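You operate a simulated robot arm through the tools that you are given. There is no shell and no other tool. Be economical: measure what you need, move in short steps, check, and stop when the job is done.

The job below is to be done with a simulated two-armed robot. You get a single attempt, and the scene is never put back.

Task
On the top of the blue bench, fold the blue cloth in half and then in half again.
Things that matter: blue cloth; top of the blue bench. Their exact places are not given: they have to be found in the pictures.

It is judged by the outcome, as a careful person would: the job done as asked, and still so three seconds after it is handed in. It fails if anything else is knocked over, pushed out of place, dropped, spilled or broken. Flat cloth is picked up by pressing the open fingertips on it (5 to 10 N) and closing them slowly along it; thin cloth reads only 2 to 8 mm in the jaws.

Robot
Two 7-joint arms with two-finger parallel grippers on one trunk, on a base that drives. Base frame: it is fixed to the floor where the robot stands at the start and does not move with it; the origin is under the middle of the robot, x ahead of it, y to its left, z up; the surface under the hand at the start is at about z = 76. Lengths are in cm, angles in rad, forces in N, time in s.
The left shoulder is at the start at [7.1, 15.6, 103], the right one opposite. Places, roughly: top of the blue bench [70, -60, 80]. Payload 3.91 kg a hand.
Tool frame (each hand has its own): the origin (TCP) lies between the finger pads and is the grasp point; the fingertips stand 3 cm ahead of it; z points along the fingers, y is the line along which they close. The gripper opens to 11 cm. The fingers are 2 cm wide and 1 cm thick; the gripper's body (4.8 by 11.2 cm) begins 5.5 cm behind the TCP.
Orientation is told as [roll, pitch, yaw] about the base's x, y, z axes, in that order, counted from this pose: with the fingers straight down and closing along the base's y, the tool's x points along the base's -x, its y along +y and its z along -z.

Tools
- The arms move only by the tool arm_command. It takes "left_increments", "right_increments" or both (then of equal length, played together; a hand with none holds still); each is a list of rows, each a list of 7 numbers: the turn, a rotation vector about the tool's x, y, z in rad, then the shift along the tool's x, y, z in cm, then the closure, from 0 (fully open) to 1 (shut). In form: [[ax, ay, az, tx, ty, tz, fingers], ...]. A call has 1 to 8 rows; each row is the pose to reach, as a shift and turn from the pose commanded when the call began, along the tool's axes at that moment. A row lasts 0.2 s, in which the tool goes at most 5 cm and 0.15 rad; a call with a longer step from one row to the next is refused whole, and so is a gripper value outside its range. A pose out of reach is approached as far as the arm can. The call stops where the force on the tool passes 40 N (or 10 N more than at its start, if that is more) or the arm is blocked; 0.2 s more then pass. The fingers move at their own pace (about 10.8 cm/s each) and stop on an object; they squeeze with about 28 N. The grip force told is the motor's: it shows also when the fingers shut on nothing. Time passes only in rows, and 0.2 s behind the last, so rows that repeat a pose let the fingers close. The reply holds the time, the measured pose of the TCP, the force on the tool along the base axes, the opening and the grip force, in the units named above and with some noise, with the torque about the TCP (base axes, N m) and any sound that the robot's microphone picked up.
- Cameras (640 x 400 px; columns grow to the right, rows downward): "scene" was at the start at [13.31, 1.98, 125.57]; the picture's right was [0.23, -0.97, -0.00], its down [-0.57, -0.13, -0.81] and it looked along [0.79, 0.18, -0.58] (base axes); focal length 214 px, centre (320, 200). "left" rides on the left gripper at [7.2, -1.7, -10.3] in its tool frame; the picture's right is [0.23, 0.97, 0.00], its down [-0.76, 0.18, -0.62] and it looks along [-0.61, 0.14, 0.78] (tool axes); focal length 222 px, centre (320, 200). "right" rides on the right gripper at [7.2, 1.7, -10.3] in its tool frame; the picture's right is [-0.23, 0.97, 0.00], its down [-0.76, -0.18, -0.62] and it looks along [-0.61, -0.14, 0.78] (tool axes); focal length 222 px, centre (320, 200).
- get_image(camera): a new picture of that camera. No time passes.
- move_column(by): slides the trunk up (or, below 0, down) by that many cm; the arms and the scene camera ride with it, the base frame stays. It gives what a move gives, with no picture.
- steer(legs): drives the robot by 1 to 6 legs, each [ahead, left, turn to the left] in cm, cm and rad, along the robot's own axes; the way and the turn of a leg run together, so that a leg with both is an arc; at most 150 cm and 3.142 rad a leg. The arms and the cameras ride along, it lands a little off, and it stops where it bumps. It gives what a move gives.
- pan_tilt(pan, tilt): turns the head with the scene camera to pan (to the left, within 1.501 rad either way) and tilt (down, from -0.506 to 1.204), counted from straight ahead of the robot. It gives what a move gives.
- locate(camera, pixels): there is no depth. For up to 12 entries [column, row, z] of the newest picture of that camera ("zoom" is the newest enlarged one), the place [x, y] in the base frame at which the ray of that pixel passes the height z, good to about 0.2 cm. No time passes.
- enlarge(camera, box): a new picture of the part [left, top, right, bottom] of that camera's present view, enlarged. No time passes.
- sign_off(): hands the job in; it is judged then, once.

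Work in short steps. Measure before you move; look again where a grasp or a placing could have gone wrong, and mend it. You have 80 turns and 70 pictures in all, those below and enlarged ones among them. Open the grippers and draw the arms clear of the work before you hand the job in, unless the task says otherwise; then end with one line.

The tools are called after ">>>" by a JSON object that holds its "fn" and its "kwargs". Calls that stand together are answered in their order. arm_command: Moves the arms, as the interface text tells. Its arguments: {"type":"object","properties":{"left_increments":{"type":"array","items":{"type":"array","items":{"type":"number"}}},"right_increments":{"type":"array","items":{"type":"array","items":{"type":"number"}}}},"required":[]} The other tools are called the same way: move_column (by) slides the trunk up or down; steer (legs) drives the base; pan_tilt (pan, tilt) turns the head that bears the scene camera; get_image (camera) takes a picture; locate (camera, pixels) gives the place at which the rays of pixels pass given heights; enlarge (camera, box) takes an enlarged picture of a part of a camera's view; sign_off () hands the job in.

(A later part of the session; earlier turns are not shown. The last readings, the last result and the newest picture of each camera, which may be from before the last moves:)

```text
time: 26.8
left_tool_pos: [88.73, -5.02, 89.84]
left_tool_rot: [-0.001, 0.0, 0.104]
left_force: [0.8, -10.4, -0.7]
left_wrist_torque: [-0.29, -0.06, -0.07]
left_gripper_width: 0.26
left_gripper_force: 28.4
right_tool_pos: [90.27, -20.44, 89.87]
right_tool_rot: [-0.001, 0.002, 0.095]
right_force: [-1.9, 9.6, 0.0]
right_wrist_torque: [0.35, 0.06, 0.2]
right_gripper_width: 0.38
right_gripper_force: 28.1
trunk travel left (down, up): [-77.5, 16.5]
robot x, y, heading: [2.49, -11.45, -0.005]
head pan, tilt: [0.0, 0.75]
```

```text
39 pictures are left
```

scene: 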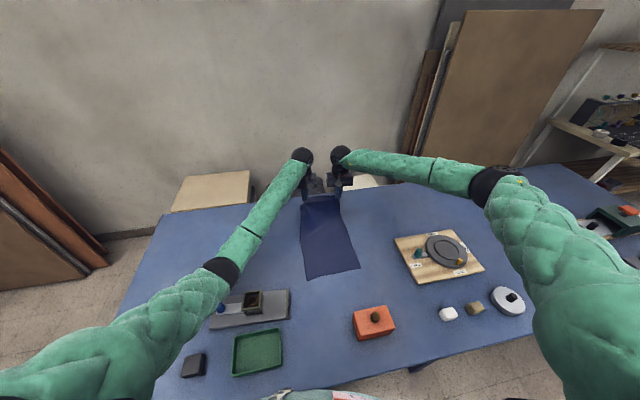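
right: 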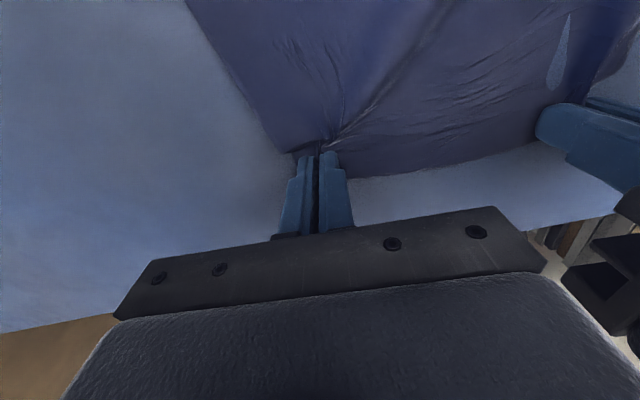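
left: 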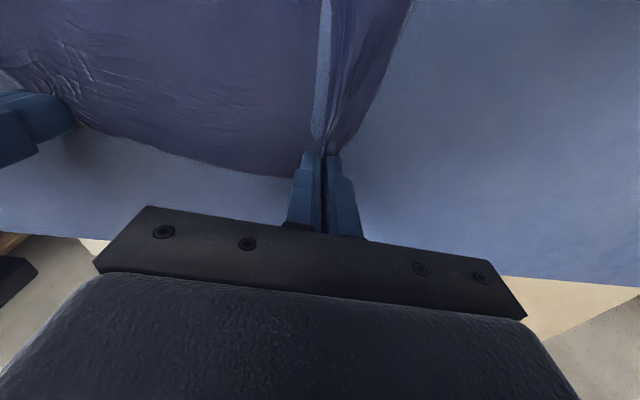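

Both hands still hold; the cloth is just taut between them at 15.4 cm. I ease the hands together by 0.5 cm and continue the arc.

>>> {"fn": "arm_command", "kwargs": {"left_increments": [[0, 0, 0, 3, -0.3, -1, 1], [0, 0, 0, 6, -0.3, -2, 1]], "right_increments": [[0, 0, 0, 3, 0.2, -1, 1], [0, 0, 0, 6, 0.2, -2, 1]]}}

>>> {"fn": "move_column", "kwargs": {"by": 5}}

>>> {"fn": "get_image", "kwargs": {"camera": "scene"}}

```text
time: 27.4
left_tool_pos: [82.67, -5.94, 92.01]
left_tool_rot: [-0.001, -0.002, 0.106]
left_force: [1.0, -6.2, -0.5]
left_wrist_torque: [-0.15, 0.02, -0.03]
left_gripper_width: 0.27
left_gripper_force: 27.8
right_tool_pos: [84.16, -20.62, 91.92]
right_tool_rot: [0.0, 0.002, 0.098]
right_force: [-1.0, 4.8, 0.7]
right_wrist_torque: [0.18, 0.02, 0.05]
right_gripper_width: 0.23
right_gripper_force: 27.9
trunk travel left (down, up): [-77.5, 16.5]
robot x, y, heading: [2.59, -11.82, -0.005]
head pan, tilt: [0.0, 0.75]
```

```text
time: 28.3
left_tool_pos: [82.66, -6.0, 96.89]
left_tool_rot: [-0.001, 0.0, 0.105]
left_force: [1.2, -4.7, -0.7]
left_wrist_torque: [-0.11, -0.06, -0.04]
left_gripper_width: 0.25
left_gripper_force: 28.0
right_tool_pos: [84.14, -20.75, 96.9]
right_tool_rot: [0.001, 0.002, 0.095]
right_force: [-1.4, 5.2, -0.4]
right_wrist_torque: [0.21, 0.02, 0.07]
right_gripper_width: 0.24
right_gripper_force: 28.2
trunk travel left (down, up): [-82.5, 11.5]
robot x, y, heading: [3.03, -11.55, 0.007]
head pan, tilt: [0.0, 0.75]
```

```text
38 pictures are left
```

scene: 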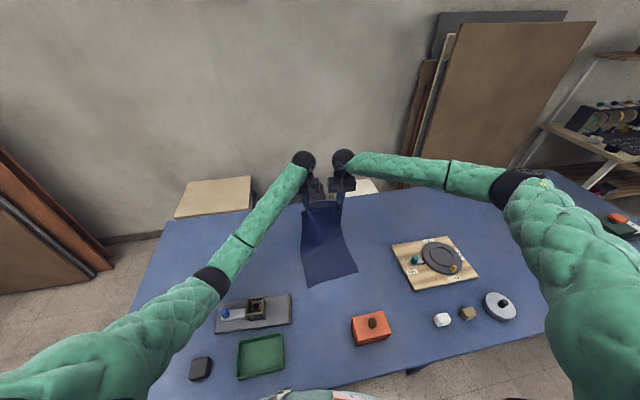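

The cloth is hanging from both hands and the near half is still flat. I swing the hands over toward the near edge and lower them along the arc.

>>> {"fn": "arm_command", "kwargs": {"left_increments": [[0, 0, 0, 4.5, 0, 0, 1], [0, 0, 0, 9, -0.1, 0.5, 1], [0, 0, 0, 13.5, -0.1, 2, 1], [0, 0, 0, 17.5, -0.2, 4, 1], [0, 0, 0, 21, -0.2, 7, 1], [0, 0, 0, 23.5, -0.3, 10, 1]], "right_increments": [[0, 0, 0, 4.5, 0, 0, 1], [0, 0, 0, 9, -0.2, 0.5, 1], [0, 0, 0, 13.5, -0.3, 2, 1], [0, 0, 0, 17.5, -0.4, 4, 1], [0, 0, 0, 21, -0.5, 7, 1], [0, 0, 0, 23.5, -0.6, 10, 1]]}}

>>> {"fn": "get_image", "kwargs": {"camera": "scene"}}

>>> {"fn": "get_image", "kwargs": {"camera": "left"}}

>>> {"fn": "get_image", "kwargs": {"camera": "right"}}

```text
time: 29.7
left_tool_pos: [59.23, -8.63, 87.16]
left_tool_rot: [-0.001, -0.003, 0.104]
left_force: [0.3, -3.8, 0.4]
left_wrist_torque: [-0.16, -0.05, 0.03]
left_gripper_width: 0.26
left_gripper_force: 28.5
right_tool_pos: [60.62, -23.56, 86.95]
right_tool_rot: [0.0, 0.0, 0.098]
right_force: [-0.1, 5.5, 0.5]
right_wrist_torque: [0.21, 0.02, 0.1]
right_gripper_width: 0.23
right_gripper_force: 28.0
trunk travel left (down, up): [-82.5, 11.5]
robot x, y, heading: [2.74, -12.01, -0.002]
head pan, tilt: [0.0, 0.75]
```

```text
37 pictures are left
```

scene: 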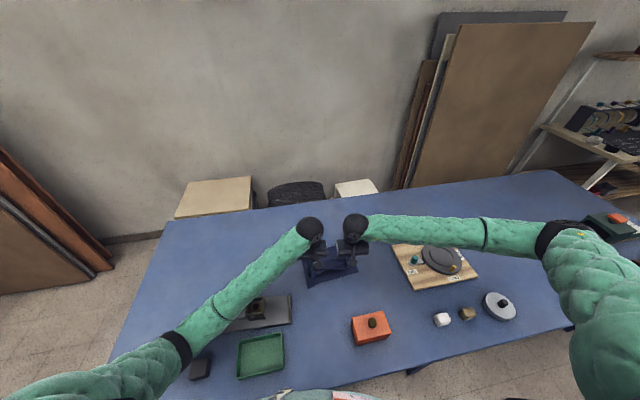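

```text
36 pictures are left
```

left: 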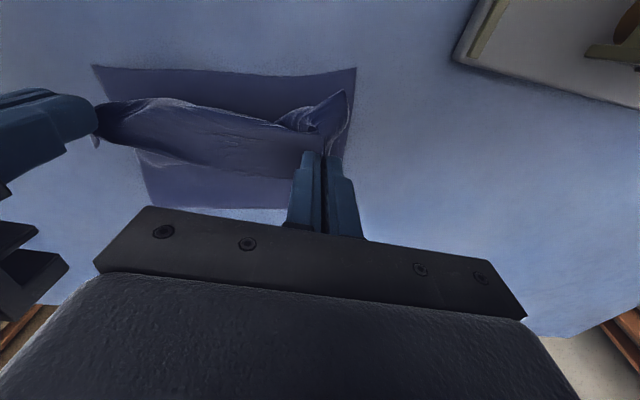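

```text
35 pictures are left
```

right: 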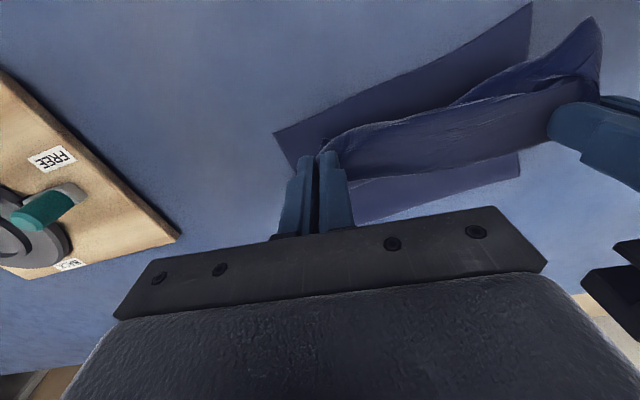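

The fold is draping well. I locate the near edge (355,68)/(93,66) and the fold line in the left view to choose where to set down.

>>> {"fn": "locate", "kwargs": {"camera": "left", "pixels": [[355, 68, 76], [93, 66, 76], [230, 72, 76], [150, 207, 76], [285, 209, 76]]}}

>>> {"fn": "locate", "kwargs": {"camera": "right", "pixels": [[275, 134, 76], [531, 3, 76], [520, 175, 76]]}}

```text
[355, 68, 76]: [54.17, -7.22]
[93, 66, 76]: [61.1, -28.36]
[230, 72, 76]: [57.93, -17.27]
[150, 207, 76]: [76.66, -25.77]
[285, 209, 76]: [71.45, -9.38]
```

```text
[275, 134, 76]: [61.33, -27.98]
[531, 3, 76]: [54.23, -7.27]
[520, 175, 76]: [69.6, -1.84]
```

The near edge was skewed slightly: (54.2,-7.2) to (61.2,-28.1). I set the top edge down matching that: left pinch to (56.7,-10.1), right to (61.4,-24.5), with an extra 0.2 rad of yaw.

>>> {"fn": "arm_command", "kwargs": {"left_increments": [[0, 0, -0.1, 1.3, -0.6, 2, 1], [0, 0, -0.2, 2.65, -1.2, 4, 1], [0, 0, -0.2, 2.65, -1.2, 6, 1], [0, 0, -0.2, 2.65, -1.2, 7.2, 1], [0, 0, -0.2, 2.65, -1.2, 7.5, 1]], "right_increments": [[0, 0, -0.1, -0.35, -0.5, 2, 1], [0, 0, -0.2, -0.7, -1, 4, 1], [0, 0, -0.2, -0.7, -1, 6, 1], [0, 0, -0.2, -0.7, -1, 7, 1], [0, 0, -0.2, -0.7, -1, 7.3, 1]]}}

>>> {"fn": "get_image", "kwargs": {"camera": "left"}}

>>> {"fn": "get_image", "kwargs": {"camera": "right"}}

```text
time: 30.9
left_tool_pos: [56.85, -10.37, 79.43]
left_tool_rot: [-0.001, -0.002, 0.304]
left_force: [2.3, -4.1, 1.6]
left_wrist_torque: [-0.14, -0.06, -0.04]
left_gripper_width: 0.26
left_gripper_force: 27.7
right_tool_pos: [61.4, -24.29, 79.82]
right_tool_rot: [0.0, -0.001, 0.297]
right_force: [-2.8, 5.4, 5.5]
right_wrist_torque: [0.21, 0.03, 0.1]
right_gripper_width: 0.24
right_gripper_force: 28.3
trunk travel left (down, up): [-82.5, 11.5]
robot x, y, heading: [2.89, -12.11, -0.001]
head pan, tilt: [0.0, 0.75]
```

```text
34 pictures are left
```

left: 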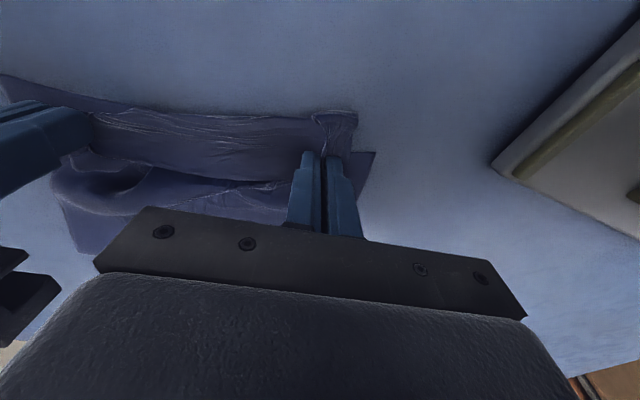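

```text
33 pictures are left
```

right: 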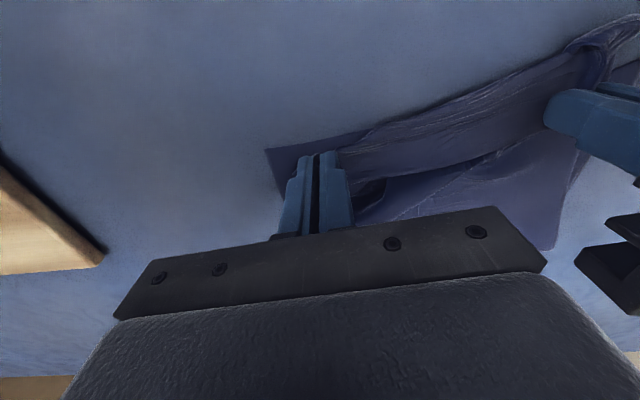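

The edge is laid nearly in line. I open both hands gently and lift straight up.

>>> {"fn": "arm_command", "kwargs": {"left_increments": [[0, 0, 0, 0, 0, 0.1, 0.9], [0, 0, 0, 0, 0, 0.1, 0.75], [0, 0, 0, 0, 0, 0, 0.6], [0, 0, 0, 0, 0, -1, 0.6], [0, 0, 0, 0, 0, -4, 0.6], [0, 0, 0, 0, 0, -8, 0.6], [0, 0, 0, 0, 0, -12, 0.6]], "right_increments": [[0, 0, 0, 0, 0, 0.3, 0.9], [0, 0, 0, 0, 0, 0.4, 0.75], [0, 0, 0, 0, 0, 0.3, 0.6], [0, 0, 0, 0, 0, -1, 0.6], [0, 0, 0, 0, 0, -4, 0.6], [0, 0, 0, 0, 0, -8, 0.6], [0, 0, 0, 0, 0, -12, 0.6]]}}

>>> {"fn": "get_image", "kwargs": {"camera": "left"}}

>>> {"fn": "get_image", "kwargs": {"camera": "right"}}

```text
time: 32.5
left_tool_pos: [56.85, -10.1, 91.37]
left_tool_rot: [0.001, 0.0, 0.303]
left_force: [0.0, 0.6, 0.0]
left_wrist_torque: [0.0, -0.04, 0.0]
left_gripper_width: 4.38
left_gripper_force: 0.1
right_tool_pos: [61.43, -24.24, 91.61]
right_tool_rot: [-0.001, 0.001, 0.299]
right_force: [-0.1, -0.1, -0.3]
right_wrist_torque: [-0.04, 0.02, 0.03]
right_gripper_width: 4.4
right_gripper_force: 0.0
trunk travel left (down, up): [-82.5, 11.5]
robot x, y, heading: [2.57, -11.53, 0.0]
head pan, tilt: [0.0, 0.75]
```

```text
32 pictures are left
```

left: 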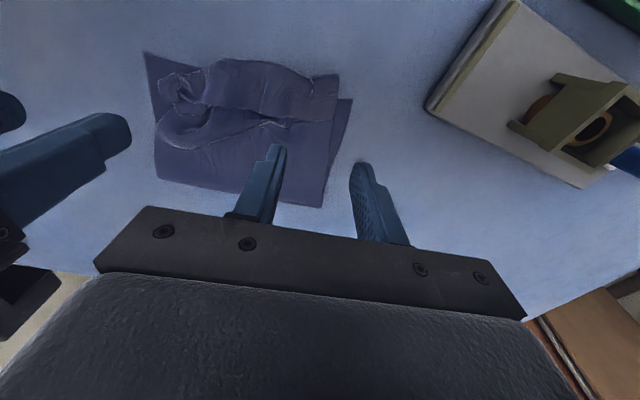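

```text
31 pictures are left
```

right: 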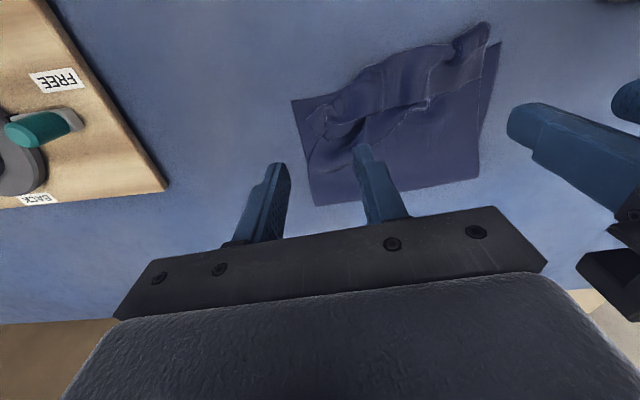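

First fold is down but the top layer's right part is bunched. I enlarge to see the state.

>>> {"fn": "enlarge", "kwargs": {"camera": "left", "box": [110, 20, 398, 200]}}

>>> {"fn": "locate", "kwargs": {"camera": "left", "pixels": [[145, 52, 76], [340, 75, 76.5], [353, 99, 76], [322, 206, 76], [156, 178, 76], [165, 80, 77], [210, 65, 77], [434, 110, 77], [515, 2, 78], [588, 185, 77]]}}

```text
2.22 times, centred on (254, 110) of left
```

zoom: 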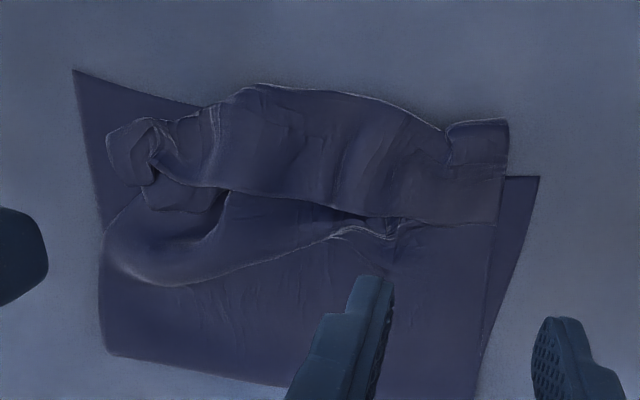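

```text
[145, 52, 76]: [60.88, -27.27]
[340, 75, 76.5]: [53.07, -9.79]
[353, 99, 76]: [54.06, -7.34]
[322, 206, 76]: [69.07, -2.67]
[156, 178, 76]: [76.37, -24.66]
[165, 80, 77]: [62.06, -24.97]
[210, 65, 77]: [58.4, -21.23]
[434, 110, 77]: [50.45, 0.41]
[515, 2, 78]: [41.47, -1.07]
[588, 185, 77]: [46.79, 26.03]
```

The top layer's right corner is bunched around (62,-25). I check it from the right camera to plan a re-pinch.

>>> {"fn": "enlarge", "kwargs": {"camera": "right", "box": [260, 20, 548, 200]}}

```text
2.22 times, centred on (404, 110) of right
```

zoom: 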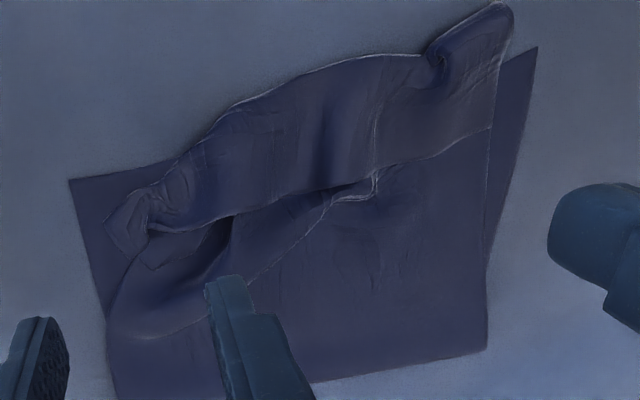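

>>> {"fn": "locate", "kwargs": {"camera": "zoom", "pixels": [[105, 218, 76.5], [150, 225, 77.5], [130, 195, 77], [145, 262, 77], [230, 110, 77], [70, 180, 76], [490, 5, 77], [125, 300, 77], [375, 190, 77]]}}

```text
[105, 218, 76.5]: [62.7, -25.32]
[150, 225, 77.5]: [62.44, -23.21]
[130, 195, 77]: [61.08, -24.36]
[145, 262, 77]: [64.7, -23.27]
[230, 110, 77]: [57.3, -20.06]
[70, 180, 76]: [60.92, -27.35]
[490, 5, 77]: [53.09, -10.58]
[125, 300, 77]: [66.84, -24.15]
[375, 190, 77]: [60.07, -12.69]
```

The tip of the bunched corner is near (62.5,-25.3). I hold the left side down with closed left fingers at (57,-11) and bring the right fingers, 2 cm open, down onto the tip at (62,-24.8).

>>> {"fn": "arm_command", "kwargs": {"left_increments": [[0, 0, 0, 0.1, -0.9, 3, 0.9], [0, 0, 0, 0.1, -0.9, 7, 1], [0, 0, 0, 0.1, -0.9, 10.5, 1], [0, 0, 0, 0.1, -0.9, 11.7, 1], [0, 0, 0, 0.1, -0.9, 12.0, 1]], "right_increments": [[0, 0, 0, -0.4, -0.7, 3, 0.82], [0, 0, 0, -0.4, -0.7, 7, 0.82], [0, 0, 0, -0.4, -0.7, 10.5, 0.82], [0, 0, 0, -0.4, -0.7, 11.7, 0.82], [0, 0, 0, -0.4, -0.7, 12.1, 0.82]]}}

>>> {"fn": "get_image", "kwargs": {"camera": "right"}}

```text
time: 33.7
left_tool_pos: [56.95, -11.04, 79.6]
left_tool_rot: [-0.002, -0.002, 0.303]
left_force: [-0.8, 0.8, -0.1]
left_wrist_torque: [0.0, 0.01, 0.02]
left_gripper_width: 0.0
left_gripper_force: 27.9
right_tool_pos: [62.23, -25.06, 79.52]
right_tool_rot: [0.0, 0.001, 0.297]
right_force: [-0.5, 0.0, 1.4]
right_wrist_torque: [0.0, 0.03, 0.01]
right_gripper_width: 1.99
right_gripper_force: 0.1
trunk travel left (down, up): [-82.5, 11.5]
robot x, y, heading: [2.89, -11.68, -0.001]
head pan, tilt: [0.0, 0.75]
```

```text
28 pictures are left
```

right: 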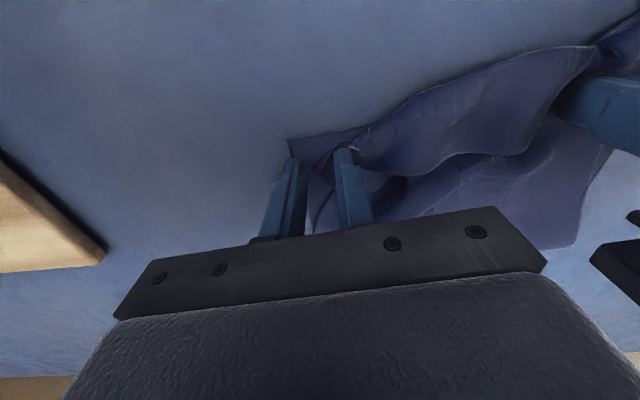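

The fingers are slightly too far out: the tip is under the inner finger. I lift, shift inward 1 cm, and press gently with both hands.

>>> {"fn": "arm_command", "kwargs": {"left_increments": [[0, 0, 0, 0, 0, 0.1, 1], [0, 0, 0, 0, 0, 0.2, 1], [0, 0, 0, 0, 0, 0.3, 1], [0, 0, 0, 0, 0, 0.35, 1]], "right_increments": [[0, 0, 0, 0, 0, -1.5, 0.76], [0, 0, 0, 0, 1.1, -1.5, 0.76], [0, 0, 0, 0, 1.1, -0.3, 0.76], [0, 0, 0, 0, 1.1, 0.1, 0.76]]}}

>>> {"fn": "get_image", "kwargs": {"camera": "right"}}

```text
time: 34.7
left_tool_pos: [56.93, -11.18, 79.24]
left_tool_rot: [-0.005, -0.004, 0.304]
left_force: [0.0, 1.7, 23.0]
left_wrist_torque: [0.15, 0.0, 0.02]
left_gripper_width: 0.01
left_gripper_force: 28.5
right_tool_pos: [61.83, -23.93, 79.44]
right_tool_rot: [0.0, 0.001, 0.298]
right_force: [-0.4, -0.4, 0.9]
right_wrist_torque: [0.0, -0.02, 0.02]
right_gripper_width: 2.63
right_gripper_force: 0.1
trunk travel left (down, up): [-82.5, 11.5]
robot x, y, heading: [2.87, -11.83, 0.004]
head pan, tilt: [0.0, 0.75]
```

```text
27 pictures are left
```

right: 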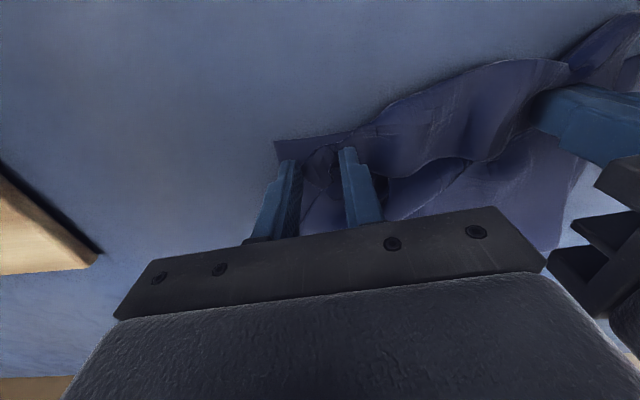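

The corner flap is now between the fingers. I close slowly at light contact, then raise slightly to check the grip.

>>> {"fn": "arm_command", "kwargs": {"right_increments": [[0, 0, 0, 0, 0, 0.15, 0.8], [0, 0, 0, 0, 0, 0.15, 0.86], [0, 0, 0, 0, 0, 0.15, 0.92], [0, 0, 0, 0, 0, 0.15, 1], [0, 0, 0, 0, 0, 0.15, 1], [0, 0, 0, 0, 0, -1, 1], [0, 0, 0, 0, 0, -1.5, 1]]}}

>>> {"fn": "get_image", "kwargs": {"camera": "right"}}

```text
time: 36.0
left_tool_pos: [57.15, -11.13, 79.16]
left_tool_rot: [-0.004, -0.005, 0.304]
left_force: [-4.5, 1.4, 18.0]
left_wrist_torque: [0.16, 0.12, 0.03]
left_gripper_width: 0.02
left_gripper_force: 28.3
right_tool_pos: [61.66, -23.99, 79.69]
right_tool_rot: [-0.002, 0.003, 0.296]
right_force: [0.3, -0.4, 1.1]
right_wrist_torque: [-0.02, 0.0, -0.01]
right_gripper_width: 0.15
right_gripper_force: 27.6
trunk travel left (down, up): [-82.5, 11.5]
robot x, y, heading: [2.71, -11.53, -0.002]
head pan, tilt: [0.0, 0.75]
stopped in row 6 (left hand): the force on the tool passed its limit at 41 N (the readings are from after the stop); the commanded pose is now the measured one
```

```text
26 pictures are left
```

right: 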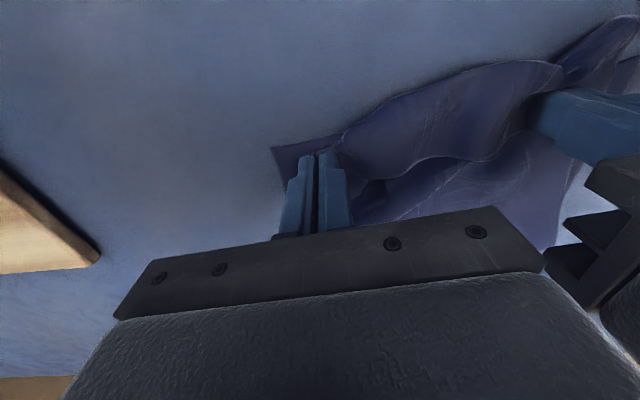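

Gripped (1.5 mm). I lift 1.5 cm and pull the corner out toward the bottom layer's corner (-1.6,-2.5), with left easing its press.

>>> {"fn": "arm_command", "kwargs": {"left_increments": [[0, 0, 0, 0, 0, -0.05, 1], [0, 0, 0, 0, 0, -0.05, 1], [0, 0, 0, 0, 0, -0.05, 1], [0, 0, 0, 0, 0, -0.05, 1]], "right_increments": [[0, 0, 0, 0, 0, -1.5, 1], [0, 0, 0, 1.2, -1, -1.5, 1], [0, 0, 0, 2.3, -1.9, -1.5, 1], [0, 0, 0, 2.3, -1.9, -0.2, 1]]}}

>>> {"fn": "get_image", "kwargs": {"camera": "right"}}

```text
time: 37.0
left_tool_pos: [57.03, -11.25, 79.26]
left_tool_rot: [-0.005, -0.003, 0.303]
left_force: [1.5, 0.3, 15.9]
left_wrist_torque: [0.08, -0.06, -0.03]
left_gripper_width: 0.0
left_gripper_force: 27.7
right_tool_pos: [60.12, -26.49, 80.12]
right_tool_rot: [0.001, 0.004, 0.297]
right_force: [0.4, 0.3, -0.3]
right_wrist_torque: [0.05, 0.0, -0.04]
right_gripper_width: 0.13
right_gripper_force: 28.2
trunk travel left (down, up): [-82.5, 11.5]
robot x, y, heading: [2.2, -12.0, -0.002]
head pan, tilt: [0.0, 0.75]
```

```text
25 pictures are left
```

right: 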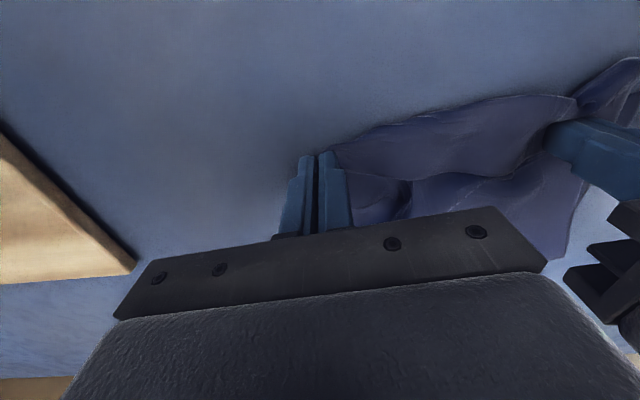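

The edge straightened. I release, lift both hands and look.

>>> {"fn": "arm_command", "kwargs": {"left_increments": [[0, 0, 0, 0, 0, -1, 1], [0, 0, 0, 0, 0, -4, 1], [0, 0, 0, 0, 0, -8, 1], [0, 0, 0, 0, 0, -12, 0.68]], "right_increments": [[0, 0, 0, 0, 0, 0.6, 0.9], [0, 0, 0, 0, 0, 0.3, 0.8], [0, 0, 0, 0, 0, -4, 0.8], [0, 0, 0, 0, 0, -8.5, 0.8]]}}

>>> {"fn": "enlarge", "kwargs": {"camera": "left", "box": [110, 20, 398, 200]}}

```text
time: 38.0
left_tool_pos: [56.85, -10.99, 91.15]
left_tool_rot: [-0.002, -0.001, 0.304]
left_force: [0.2, -0.2, -0.6]
left_wrist_torque: [0.0, -0.01, -0.02]
left_gripper_width: 3.53
left_gripper_force: 0.1
right_tool_pos: [60.35, -26.48, 88.32]
right_tool_rot: [-0.001, 0.005, 0.298]
right_force: [-0.3, -0.1, 0.2]
right_wrist_torque: [0.03, 0.0, -0.02]
right_gripper_width: 2.22
right_gripper_force: 0.2
trunk travel left (down, up): [-82.5, 11.5]
robot x, y, heading: [2.52, -11.3, 0.0]
head pan, tilt: [0.0, 0.75]
```

```text
2.22 times, centred on (254, 110) of left
```

zoom: 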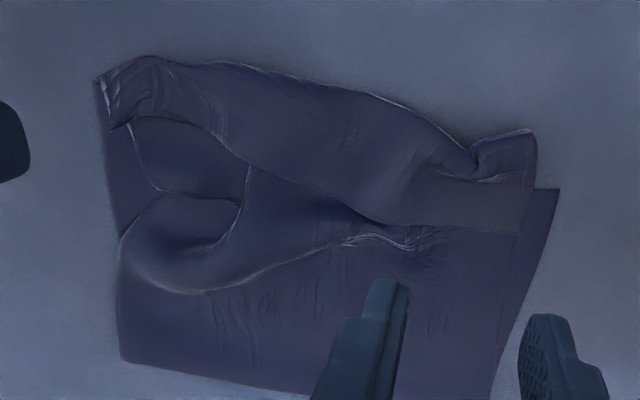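

The top corner now aligns; a pleat remains that pulling on the fold edge can take out. I locate the outline and view the far fold edge with the second fold in mind.

>>> {"fn": "get_image", "kwargs": {"camera": "scene"}}

>>> {"fn": "locate", "kwargs": {"camera": "zoom", "pixels": [[93, 78, 76], [150, 57, 77], [535, 130, 77], [558, 190, 76], [492, 398, 76], [125, 360, 76], [120, 260, 77], [200, 292, 77], [240, 200, 77]]}}

```text
23 pictures are left
```

scene: 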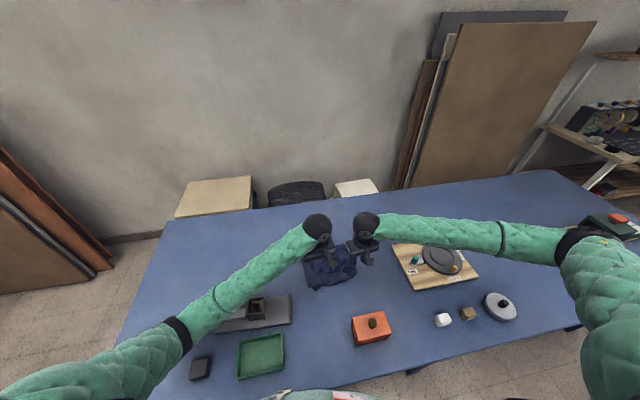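

```text
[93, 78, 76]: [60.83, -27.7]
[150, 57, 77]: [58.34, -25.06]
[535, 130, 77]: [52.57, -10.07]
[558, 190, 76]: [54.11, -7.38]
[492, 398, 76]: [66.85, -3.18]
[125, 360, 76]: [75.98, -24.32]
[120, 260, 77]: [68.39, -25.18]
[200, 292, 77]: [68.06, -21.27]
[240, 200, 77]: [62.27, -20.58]
```

The half-folded cloth spans (54,-7.4), (60.8,-27.5), (76,-24.3), (~69,-2.6). Next I move both hands over the far fold edge: left to (69.1,-6.2), right to (74,-21.3).

>>> {"fn": "arm_command", "kwargs": {"left_increments": [[0, 0, 0, -3.3, 0.2, 0, 0.68], [0, 0, 0, -6.6, 0.5, 0, 0.68], [0, 0, 0, -9.9, 0.7, 0, 0.68], [0, 0, 0, -13.1, 0.96, 0, 0.68], [0, 0, 0, -13.1, 0.96, 4.5, 0.68], [0, 0, 0, -13.1, 0.96, 8, 0.68], [0, 0, 0, -13.1, 0.96, 10, 0.68]], "right_increments": [[0, 0, 0, -3.7, 0.2, 0, 0.68], [0, 0, 0, -7.3, 0.5, 0, 0.68], [0, 0, 0, -11, 0.7, 0, 0.68], [0, 0, 0, -14.6, 0.93, 0, 0.68], [0, 0, 0, -14.6, 0.93, 3, 0.68], [0, 0, 0, -14.6, 0.93, 5.5, 0.68], [0, 0, 0, -14.6, 0.93, 7.2, 0.68]]}}

>>> {"fn": "get_image", "kwargs": {"camera": "left"}}

>>> {"fn": "get_image", "kwargs": {"camera": "right"}}

```text
time: 39.6
left_tool_pos: [69.37, -6.46, 81.19]
left_tool_rot: [-0.001, -0.002, 0.305]
left_force: [-0.1, -0.3, 0.9]
left_wrist_torque: [0.0, 0.0, -0.01]
left_gripper_width: 3.52
left_gripper_force: 0.0
right_tool_pos: [73.66, -21.51, 81.24]
right_tool_rot: [0.0, 0.004, 0.296]
right_force: [-0.5, 0.4, 0.5]
right_wrist_torque: [0.0, 0.0, -0.01]
right_gripper_width: 3.51
right_gripper_force: 0.1
trunk travel left (down, up): [-82.5, 11.5]
robot x, y, heading: [2.89, -11.68, 0.0]
head pan, tilt: [0.0, 0.75]
```

```text
22 pictures are left
```

left: 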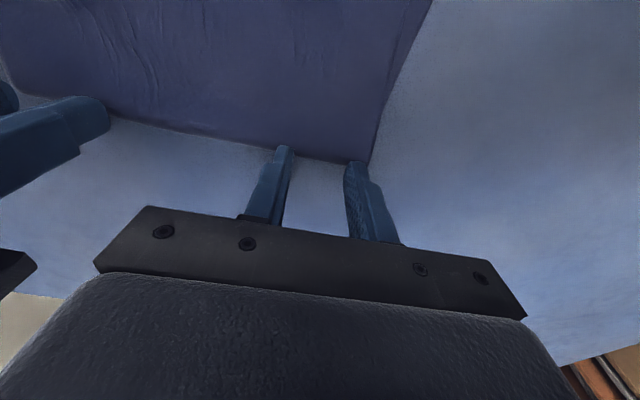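

```text
21 pictures are left
```

right: 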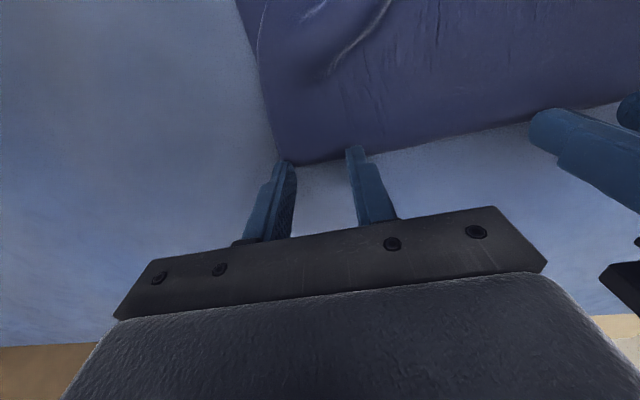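

>>> {"fn": "locate", "kwargs": {"camera": "left", "pixels": [[370, 164, 76], [310, 157, 76]]}}

>>> {"fn": "locate", "kwargs": {"camera": "right", "pixels": [[283, 165, 76], [340, 160, 76]]}}

```text
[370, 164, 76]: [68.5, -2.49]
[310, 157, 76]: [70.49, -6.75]
```

```text
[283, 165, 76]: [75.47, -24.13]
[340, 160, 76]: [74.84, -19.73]
```

Both hands sit about 1.1–1.4 cm inside the fold edge. I press down to about 15 N.

>>> {"fn": "arm_command", "kwargs": {"left_increments": [[0, 0, 0, -0.2, 0, 1.3, 0.66], [0, 0, 0, -0.2, 0, 1.9, 0.66], [0, 0, 0, -0.2, 0, 2.05, 0.66], [0, 0, 0, -0.2, 0, 2.05, 0.66]], "right_increments": [[0, 0, 0, -0.4, 0, 1.3, 0.66], [0, 0, 0, -0.4, 0, 1.9, 0.66], [0, 0, 0, -0.4, 0, 2.1, 0.66], [0, 0, 0, -0.4, 0, 2.1, 0.66]]}}

```text
time: 40.6
left_tool_pos: [69.57, -6.33, 79.36]
left_tool_rot: [-0.003, -0.003, 0.303]
left_force: [0.1, -0.1, 0.3]
left_wrist_torque: [0.03, -0.01, -0.02]
left_gripper_width: 3.7
left_gripper_force: 0.2
right_tool_pos: [74.09, -21.25, 79.25]
right_tool_rot: [0.0, 0.0, 0.297]
right_force: [2.9, -0.3, 15.1]
right_wrist_torque: [-0.26, -0.05, 0.05]
right_gripper_width: 3.73
right_gripper_force: 0.2
trunk travel left (down, up): [-82.5, 11.5]
robot x, y, heading: [2.68, -11.6, 0.0]
head pan, tilt: [0.0, 0.75]
```

Right presses 15 N, left not yet. I lower the left 0.25 and close both slowly.

>>> {"fn": "arm_command", "kwargs": {"left_increments": [[0, 0, 0, 0, 0, 0.25, 0.66], [0, 0, 0, 0, 0, 0.25, 0.72], [0, 0, 0, 0, 0, 0.25, 0.78], [0, 0, 0, 0, 0, 0.25, 0.84], [0, 0, 0, 0, 0, 0.25, 0.9], [0, 0, 0, 0, 0, 0.25, 0.96], [0, 0, 0, 0, 0, 0.25, 1], [0, 0, 0, 0, 0, 0.25, 1]], "right_increments": [[0, 0, 0, 0, 0, 0, 0.66], [0, 0, 0, 0, 0, 0, 0.72], [0, 0, 0, 0, 0, 0, 0.78], [0, 0, 0, 0, 0, 0, 0.84], [0, 0, 0, 0, 0, 0, 0.9], [0, 0, 0, 0, 0, 0, 0.96], [0, 0, 0, 0, 0, 0, 1], [0, 0, 0, 0, 0, 0, 1]]}}

>>> {"fn": "get_image", "kwargs": {"camera": "left"}}

```text
time: 42.5
left_tool_pos: [69.35, -6.34, 79.26]
left_tool_rot: [-0.004, -0.005, 0.303]
left_force: [1.1, 2.3, 31.5]
left_wrist_torque: [0.16, 0.15, -0.02]
left_gripper_width: 0.01
left_gripper_force: 27.9
right_tool_pos: [74.05, -21.35, 79.24]
right_tool_rot: [0.0, 0.001, 0.297]
right_force: [-0.4, 0.9, 14.3]
right_wrist_torque: [0.04, 0.09, 0.02]
right_gripper_width: 0.61
right_gripper_force: 28.4
trunk travel left (down, up): [-82.5, 11.5]
robot x, y, heading: [2.64, -11.97, -0.002]
head pan, tilt: [0.0, 0.75]
```

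```text
20 pictures are left
```

left: 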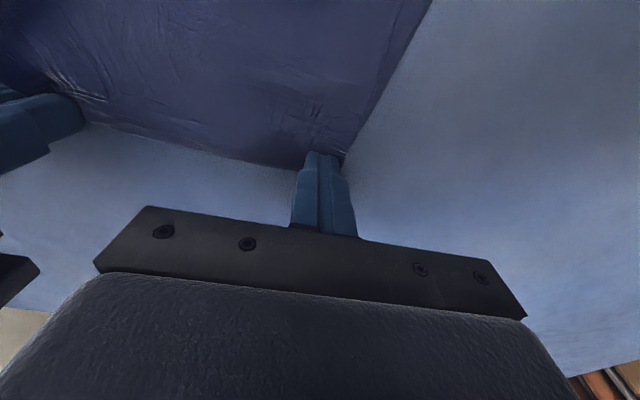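

The right holds both plies (6 mm); the left slipped. I reopen the left, shift it inward a bit, press and close again.

>>> {"fn": "arm_command", "kwargs": {"left_increments": [[0, 0, 0, 0, 0, -1.5, 1], [0, 0, 0, 0.6, -0.7, -1.5, 0.6], [0, 0, 0, 0.6, -0.7, -1.5, 0.6], [0, 0, 0, 0.6, -0.7, -0.5, 0.6], [0, 0, 0, 0.6, -0.7, -0.1, 0.6], [0, 0, 0, 0.6, -0.7, 0, 0.6]]}}

>>> {"fn": "arm_command", "kwargs": {"left_increments": [[0, 0, 0, 0, 0, 0, 0.65], [0, 0, 0, 0, 0, 0, 0.7], [0, 0, 0, 0, 0, 0, 0.75], [0, 0, 0, 0, 0, 0, 0.8], [0, 0, 0, 0, 0, 0, 0.85], [0, 0, 0, 0, 0, 0, 0.9], [0, 0, 0, 0, 0, 0, 0.95], [0, 0, 0, 0, 0, 0, 1]]}}

>>> {"fn": "get_image", "kwargs": {"camera": "left"}}

```text
time: 43.9
left_tool_pos: [69.15, -6.9, 79.22]
left_tool_rot: [-0.004, -0.005, 0.305]
left_force: [0.8, 0.4, 0.9]
left_wrist_torque: [0.03, 0.01, 0.01]
left_gripper_width: 4.39
left_gripper_force: 0.0
right_tool_pos: [74.19, -21.24, 79.24]
right_tool_rot: [-0.002, 0.002, 0.297]
right_force: [0.8, 0.3, 20.9]
right_wrist_torque: [0.02, 0.11, 0.02]
right_gripper_width: 0.64
right_gripper_force: 27.4
trunk travel left (down, up): [-82.5, 11.5]
robot x, y, heading: [2.74, -11.9, -0.002]
head pan, tilt: [0.0, 0.75]
```

```text
time: 45.6
left_tool_pos: [69.12, -7.1, 79.37]
left_tool_rot: [-0.005, -0.006, 0.305]
left_force: [2.6, -11.5, 3.8]
left_wrist_torque: [-0.33, -0.11, -0.08]
left_gripper_width: 0.24
left_gripper_force: 28.2
right_tool_pos: [73.92, -21.14, 79.32]
right_tool_rot: [0.0, 0.002, 0.298]
right_force: [-2.8, 10.8, 9.8]
right_wrist_torque: [0.4, 0.18, -0.06]
right_gripper_width: 0.59
right_gripper_force: 28.3
trunk travel left (down, up): [-82.5, 11.5]
robot x, y, heading: [2.66, -11.7, -0.003]
head pan, tilt: [0.0, 0.75]
```

```text
19 pictures are left
```

left: 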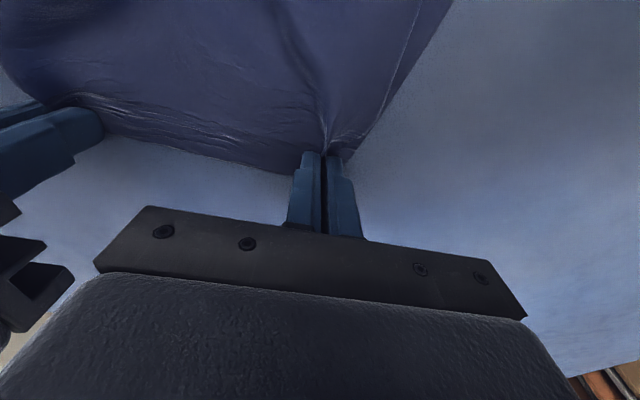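

Both hold now (2.4 and 6 mm). I lift and carry the fold edge back over toward the near edge in an arc.

>>> {"fn": "arm_command", "kwargs": {"left_increments": [[0, 0, 0, 0, -0.3, -3.5, 1], [0, 0, 0, 2.5, -0.2, -6.5, 1], [0, 0, 0, 6, 0, -7.5, 1], [0, 0, 0, 9.5, 0.3, -6.5, 1], [0, 0, 0, 12, 0.5, -4.5, 1]], "right_increments": [[0, 0, 0, 0, 0.4, -3.5, 1], [0, 0, 0, 2.5, 0.6, -6.5, 1], [0, 0, 0, 6, 0.9, -7.5, 1], [0, 0, 0, 9.5, 1.1, -6.5, 1], [0, 0, 0, 12.2, 1.3, -4.5, 1]]}}

>>> {"fn": "get_image", "kwargs": {"camera": "left"}}

>>> {"fn": "get_image", "kwargs": {"camera": "right"}}

```text
time: 46.9
left_tool_pos: [57.48, -10.23, 83.66]
left_tool_rot: [-0.003, -0.001, 0.305]
left_force: [1.3, -3.8, 0.0]
left_wrist_torque: [-0.13, -0.02, 0.0]
left_gripper_width: 0.19
left_gripper_force: 28.0
right_tool_pos: [62.19, -23.72, 83.7]
right_tool_rot: [-0.001, 0.002, 0.297]
right_force: [-1.0, 3.8, -0.1]
right_wrist_torque: [0.09, 0.05, -0.03]
right_gripper_width: 0.21
right_gripper_force: 28.3
trunk travel left (down, up): [-82.5, 11.5]
robot x, y, heading: [2.72, -11.9, -0.004]
head pan, tilt: [0.0, 0.75]
```

```text
18 pictures are left
```

left: 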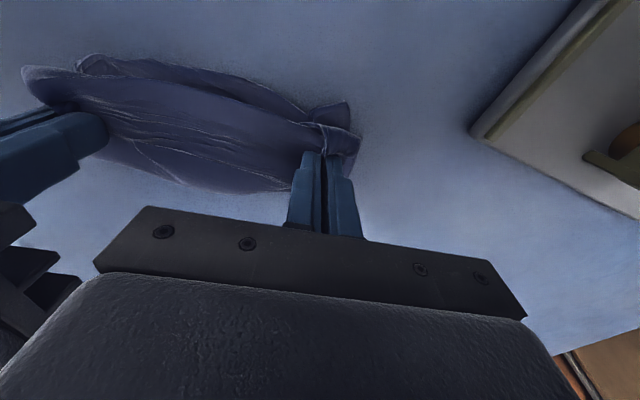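

```text
17 pictures are left
```

right: 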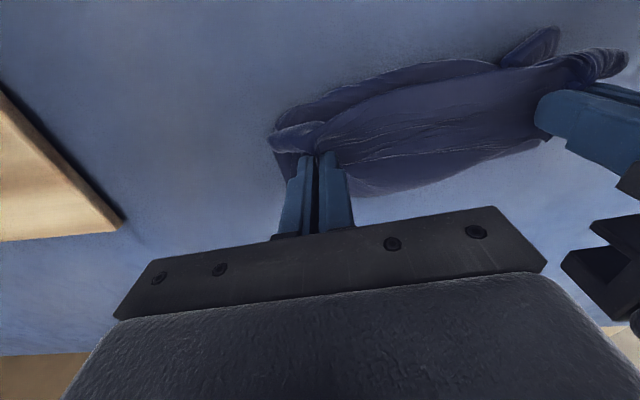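

The second fold is draping over well. I lower the edge onto the near edge, then release and lift.

>>> {"fn": "arm_command", "kwargs": {"left_increments": [[0, 0, 0, 0.6, 0, 1.5, 1], [0, 0, 0, 0.8, 0, 3, 1], [0, 0, 0, 0.8, 0, 3.9, 1], [0, 0, 0, 0.8, 0, 3.9, 0.85], [0, 0, 0, 0.8, 0, 3.9, 0.7], [0, 0, 0, 0.8, 0, 1, 0.65], [0, 0, 0, 0.8, 0, -4, 0.65], [0, 0, 0, 0.8, 0, -8, 0.65]], "right_increments": [[0, 0, 0, 0.6, 0, 1.5, 1], [0, 0, 0, 1.1, 0, 3, 1], [0, 0, 0, 1.1, 0, 3.9, 1], [0, 0, 0, 1.1, 0, 3.9, 0.85], [0, 0, 0, 1.1, 0, 3.9, 0.7], [0, 0, 0, 1.1, 0, 1, 0.65], [0, 0, 0, 1.1, 0, -4, 0.65], [0, 0, 0, 1.1, 0, -8, 0.65]]}}

>>> {"fn": "get_image", "kwargs": {"camera": "left"}}

```text
time: 48.6
left_tool_pos: [56.56, -10.42, 91.42]
left_tool_rot: [-0.001, -0.002, 0.303]
left_force: [-1.0, -0.3, -0.3]
left_wrist_torque: [0.01, -0.02, 0.01]
left_gripper_width: 3.85
left_gripper_force: 0.1
right_tool_pos: [61.07, -24.18, 91.65]
right_tool_rot: [-0.002, 0.005, 0.296]
right_force: [-0.4, 0.2, -0.7]
right_wrist_torque: [-0.01, -0.03, 0.0]
right_gripper_width: 3.86
right_gripper_force: 0.0
trunk travel left (down, up): [-82.5, 11.5]
robot x, y, heading: [2.56, -11.75, -0.001]
head pan, tilt: [0.0, 0.75]
```

```text
16 pictures are left
```

left: 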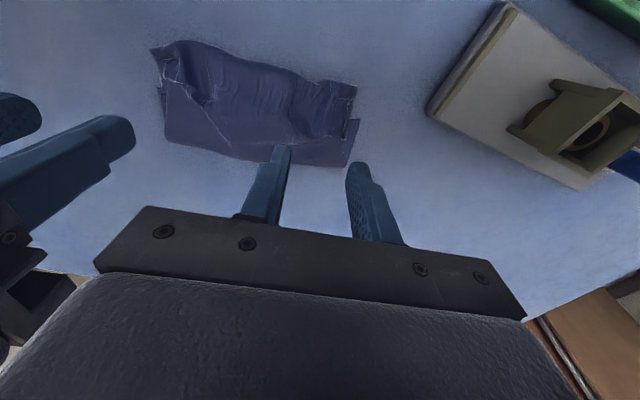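

The cloth is folded in half twice into a neat strip. Now I restore the vise, which the elbow shifted by about (-4.8,-5.8). First I lift both hands and back the base off so the left hand can reach it comfortably.

>>> {"fn": "arm_command", "kwargs": {"left_increments": [[0, 0, 0, 0, 0, -5, 0.65], [0, 0, 0, 0, 0, -9, 0.3]], "right_increments": [[0, 0, 0, 0, 0, -5, 0.65], [0, 0, 0, 0, 0, -10, 0.65]]}}

>>> {"fn": "steer", "kwargs": {"legs": [[-16, 0, 0]]}}

>>> {"fn": "pan_tilt", "kwargs": {"pan": 0.35, "tilt": 0.75}}

>>> {"fn": "get_image", "kwargs": {"camera": "scene"}}

```text
time: 49.2
left_tool_pos: [56.53, -10.47, 100.32]
left_tool_rot: [-0.003, -0.002, 0.302]
left_force: [0.7, -0.4, -1.0]
left_wrist_torque: [0.03, -0.03, 0.02]
left_gripper_width: 7.68
left_gripper_force: 0.1
right_tool_pos: [60.95, -24.23, 101.9]
right_tool_rot: [0.0, 0.003, 0.297]
right_force: [0.2, -0.8, -0.1]
right_wrist_torque: [-0.01, -0.04, 0.0]
right_gripper_width: 3.85
right_gripper_force: 0.1
trunk travel left (down, up): [-82.5, 11.5]
robot x, y, heading: [2.15, -11.95, -0.007]
head pan, tilt: [0.0, 0.75]
```

```text
time: 50.7
left_tool_pos: [40.73, -10.34, 100.38]
left_tool_rot: [-0.002, -0.003, 0.304]
left_force: [0.4, 0.5, 0.8]
left_wrist_torque: [0.02, -0.03, -0.01]
left_gripper_width: 7.69
left_gripper_force: 0.2
right_tool_pos: [45.23, -24.17, 101.78]
right_tool_rot: [-0.001, 0.003, 0.297]
right_force: [-0.3, 0.0, 0.5]
right_wrist_torque: [0.01, -0.02, -0.02]
right_gripper_width: 3.86
right_gripper_force: 0.0
trunk travel left (down, up): [-82.5, 11.5]
robot x, y, heading: [-13.19, -11.94, 0.001]
head pan, tilt: [0.0, 0.75]
```

```text
time: 51.5
left_tool_pos: [40.83, -10.4, 100.17]
left_tool_rot: [-0.002, -0.002, 0.303]
left_force: [0.5, 0.0, -0.5]
left_wrist_torque: [-0.05, -0.02, 0.01]
left_gripper_width: 7.71
left_gripper_force: 0.1
right_tool_pos: [44.98, -24.05, 101.83]
right_tool_rot: [-0.001, 0.003, 0.296]
right_force: [0.1, 0.1, -0.3]
right_wrist_torque: [0.01, 0.03, 0.02]
right_gripper_width: 3.87
right_gripper_force: 0.0
trunk travel left (down, up): [-82.5, 11.5]
robot x, y, heading: [-13.52, -11.68, 0.002]
head pan, tilt: [0.351, 0.75]
```

```text
15 pictures are left
```

scene: 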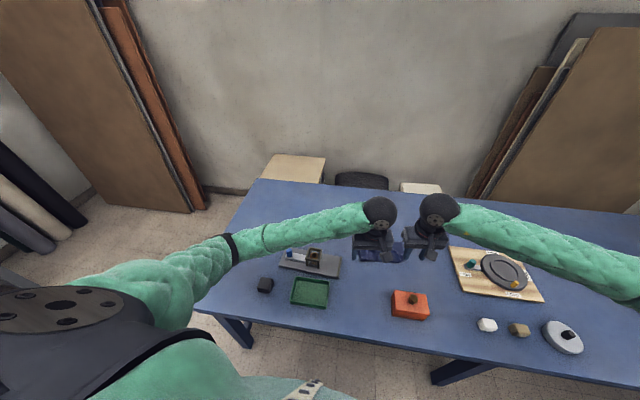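

The vise is clearly visible at (312,262). I enlarge it to measure its frame, post and plate.

>>> {"fn": "enlarge", "kwargs": {"camera": "scene", "box": [240, 225, 400, 325]}}

```text
4.00 times, centred on (320, 275) of scene
```

zoom: 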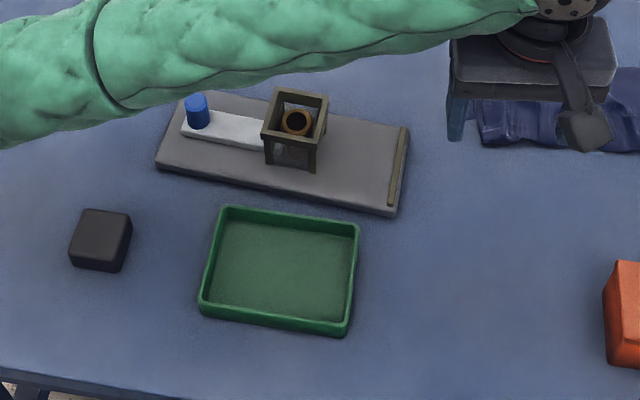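

>>> {"fn": "locate", "kwargs": {"camera": "zoom", "pixels": [[400, 213, 76], [408, 127, 78], [156, 166, 76], [185, 92, 78], [272, 92, 84], [327, 97, 84], [262, 135, 84], [316, 140, 84], [272, 165, 77.5], [313, 173, 77.5], [196, 97, 82], [348, 335, 76]]}}

```text
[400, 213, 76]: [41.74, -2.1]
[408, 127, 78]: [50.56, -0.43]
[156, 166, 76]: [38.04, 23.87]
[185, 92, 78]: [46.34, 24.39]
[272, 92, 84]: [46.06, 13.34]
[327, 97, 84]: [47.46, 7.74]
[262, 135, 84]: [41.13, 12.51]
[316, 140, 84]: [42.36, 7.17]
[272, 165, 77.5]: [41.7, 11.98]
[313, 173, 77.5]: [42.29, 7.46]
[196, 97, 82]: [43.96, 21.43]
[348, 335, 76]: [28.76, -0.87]
```

The plate has moved by about (+3.7,+6.1 needed) and rotated -0.07 rad from its start; the frame is centred at (44.25,10.2), top z≈84, and its start centre was (48.0,16.2). I'll grip the frame and slide the fixture back. First I move above it.

>>> {"fn": "arm_command", "kwargs": {"left_increments": [[0, 0, 0.03, -1.9, 3.7, 0, 0.18], [0, 0, 0.06, -3.8, 7.4, 0, 0.18], [0, 0, 0.09, -5.7, 11.2, 0, 0.18], [0, 0, 0.12, -7.6, 14.9, 0, 0.18], [0, 0, 0.15, -9.4, 18.6, 0, 0.18], [0, 0, 0.15, -9.4, 18.6, 4, 0.18], [0, 0, 0.15, -9.4, 18.6, 8, 0.18]]}}

>>> {"fn": "get_image", "kwargs": {"camera": "left"}}

```text
time: 53.1
left_tool_pos: [44.3, 10.22, 92.27]
left_tool_rot: [-0.004, -0.003, 0.153]
left_force: [0.8, 0.2, 0.5]
left_wrist_torque: [-0.05, 0.02, 0.01]
left_gripper_width: 9.06
left_gripper_force: 0.1
right_tool_pos: [45.14, -24.09, 101.84]
right_tool_rot: [0.001, 0.005, 0.298]
right_force: [0.1, -0.9, -0.3]
right_wrist_torque: [-0.02, -0.03, 0.03]
right_gripper_width: 3.85
right_gripper_force: 0.1
trunk travel left (down, up): [-82.5, 11.5]
robot x, y, heading: [-13.46, -11.35, -0.0]
head pan, tilt: [0.351, 0.75]
```

```text
13 pictures are left
```

left: 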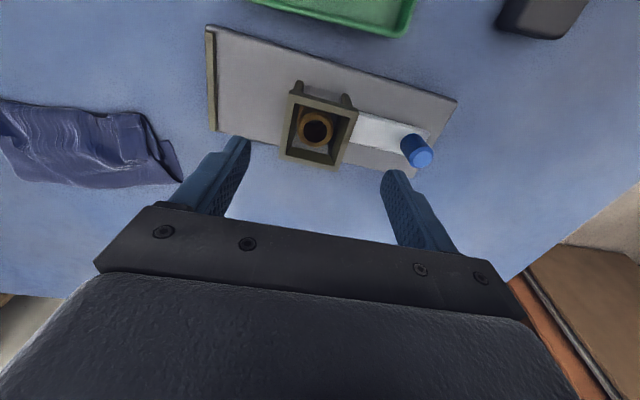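

>>> {"fn": "locate", "kwargs": {"camera": "left", "pixels": [[293, 92, 84], [358, 107, 84], [282, 158, 84], [343, 167, 84], [416, 157, 82], [215, 130, 77], [456, 100, 77], [207, 27, 77]]}}

```text
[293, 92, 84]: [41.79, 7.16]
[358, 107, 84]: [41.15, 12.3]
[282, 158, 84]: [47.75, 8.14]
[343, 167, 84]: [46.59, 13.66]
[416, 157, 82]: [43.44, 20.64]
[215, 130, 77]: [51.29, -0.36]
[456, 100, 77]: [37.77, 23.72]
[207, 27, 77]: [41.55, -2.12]
```

The frame centre (44.3,10.3) matches the hand. I descend to TCP z≈83 (tips at 80, straddling the frame top), watching for contact.

>>> {"fn": "arm_command", "kwargs": {"left_increments": [[0, 0, 0, 0, 0, 3.5, 0.18], [0, 0, 0, 0, 0, 6.5, 0.18], [0, 0, 0, 0, 0, 8.2, 0.18], [0, 0, 0, 0, 0, 9.2, 0.18]]}}

>>> {"fn": "get_image", "kwargs": {"camera": "left"}}

```text
time: 54.1
left_tool_pos: [44.24, 10.17, 82.87]
left_tool_rot: [-0.002, -0.002, 0.154]
left_force: [0.0, 0.9, -0.2]
left_wrist_torque: [0.0, 0.0, -0.01]
left_gripper_width: 9.0
left_gripper_force: 0.1
right_tool_pos: [44.99, -24.05, 101.86]
right_tool_rot: [0.0, 0.004, 0.298]
right_force: [0.0, 0.5, -0.9]
right_wrist_torque: [0.0, -0.01, 0.01]
right_gripper_width: 3.85
right_gripper_force: 0.2
trunk travel left (down, up): [-82.5, 11.5]
robot x, y, heading: [-13.76, -11.87, -0.005]
head pan, tilt: [0.351, 0.75]
```

```text
12 pictures are left
```

left: 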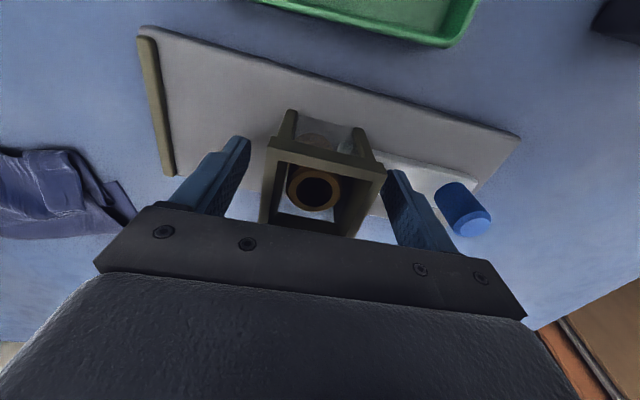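

The fingers straddle the frame with no contact below. I close slowly on it.

>>> {"fn": "arm_command", "kwargs": {"left_increments": [[0, 0, 0, 0, 0, 0, 0.3], [0, 0, 0, 0, 0, 0, 0.4], [0, 0, 0, 0, 0, 0, 0.46], [0, 0, 0, 0, 0, 0, 0.52], [0, 0, 0, 0, 0, 0, 0.56]]}}

```text
time: 55.3
left_tool_pos: [44.34, 10.03, 83.0]
left_tool_rot: [0.0, -0.003, 0.153]
left_force: [2.3, -8.1, 1.2]
left_wrist_torque: [0.72, 0.06, -0.27]
left_gripper_width: 5.85
left_gripper_force: 27.9
right_tool_pos: [45.09, -24.21, 101.82]
right_tool_rot: [0.001, 0.004, 0.296]
right_force: [0.2, -0.3, -0.2]
right_wrist_torque: [0.01, 0.0, 0.0]
right_gripper_width: 3.86
right_gripper_force: 0.0
trunk travel left (down, up): [-82.5, 11.5]
robot x, y, heading: [-13.11, -11.57, -0.001]
head pan, tilt: [0.351, 0.75]
```

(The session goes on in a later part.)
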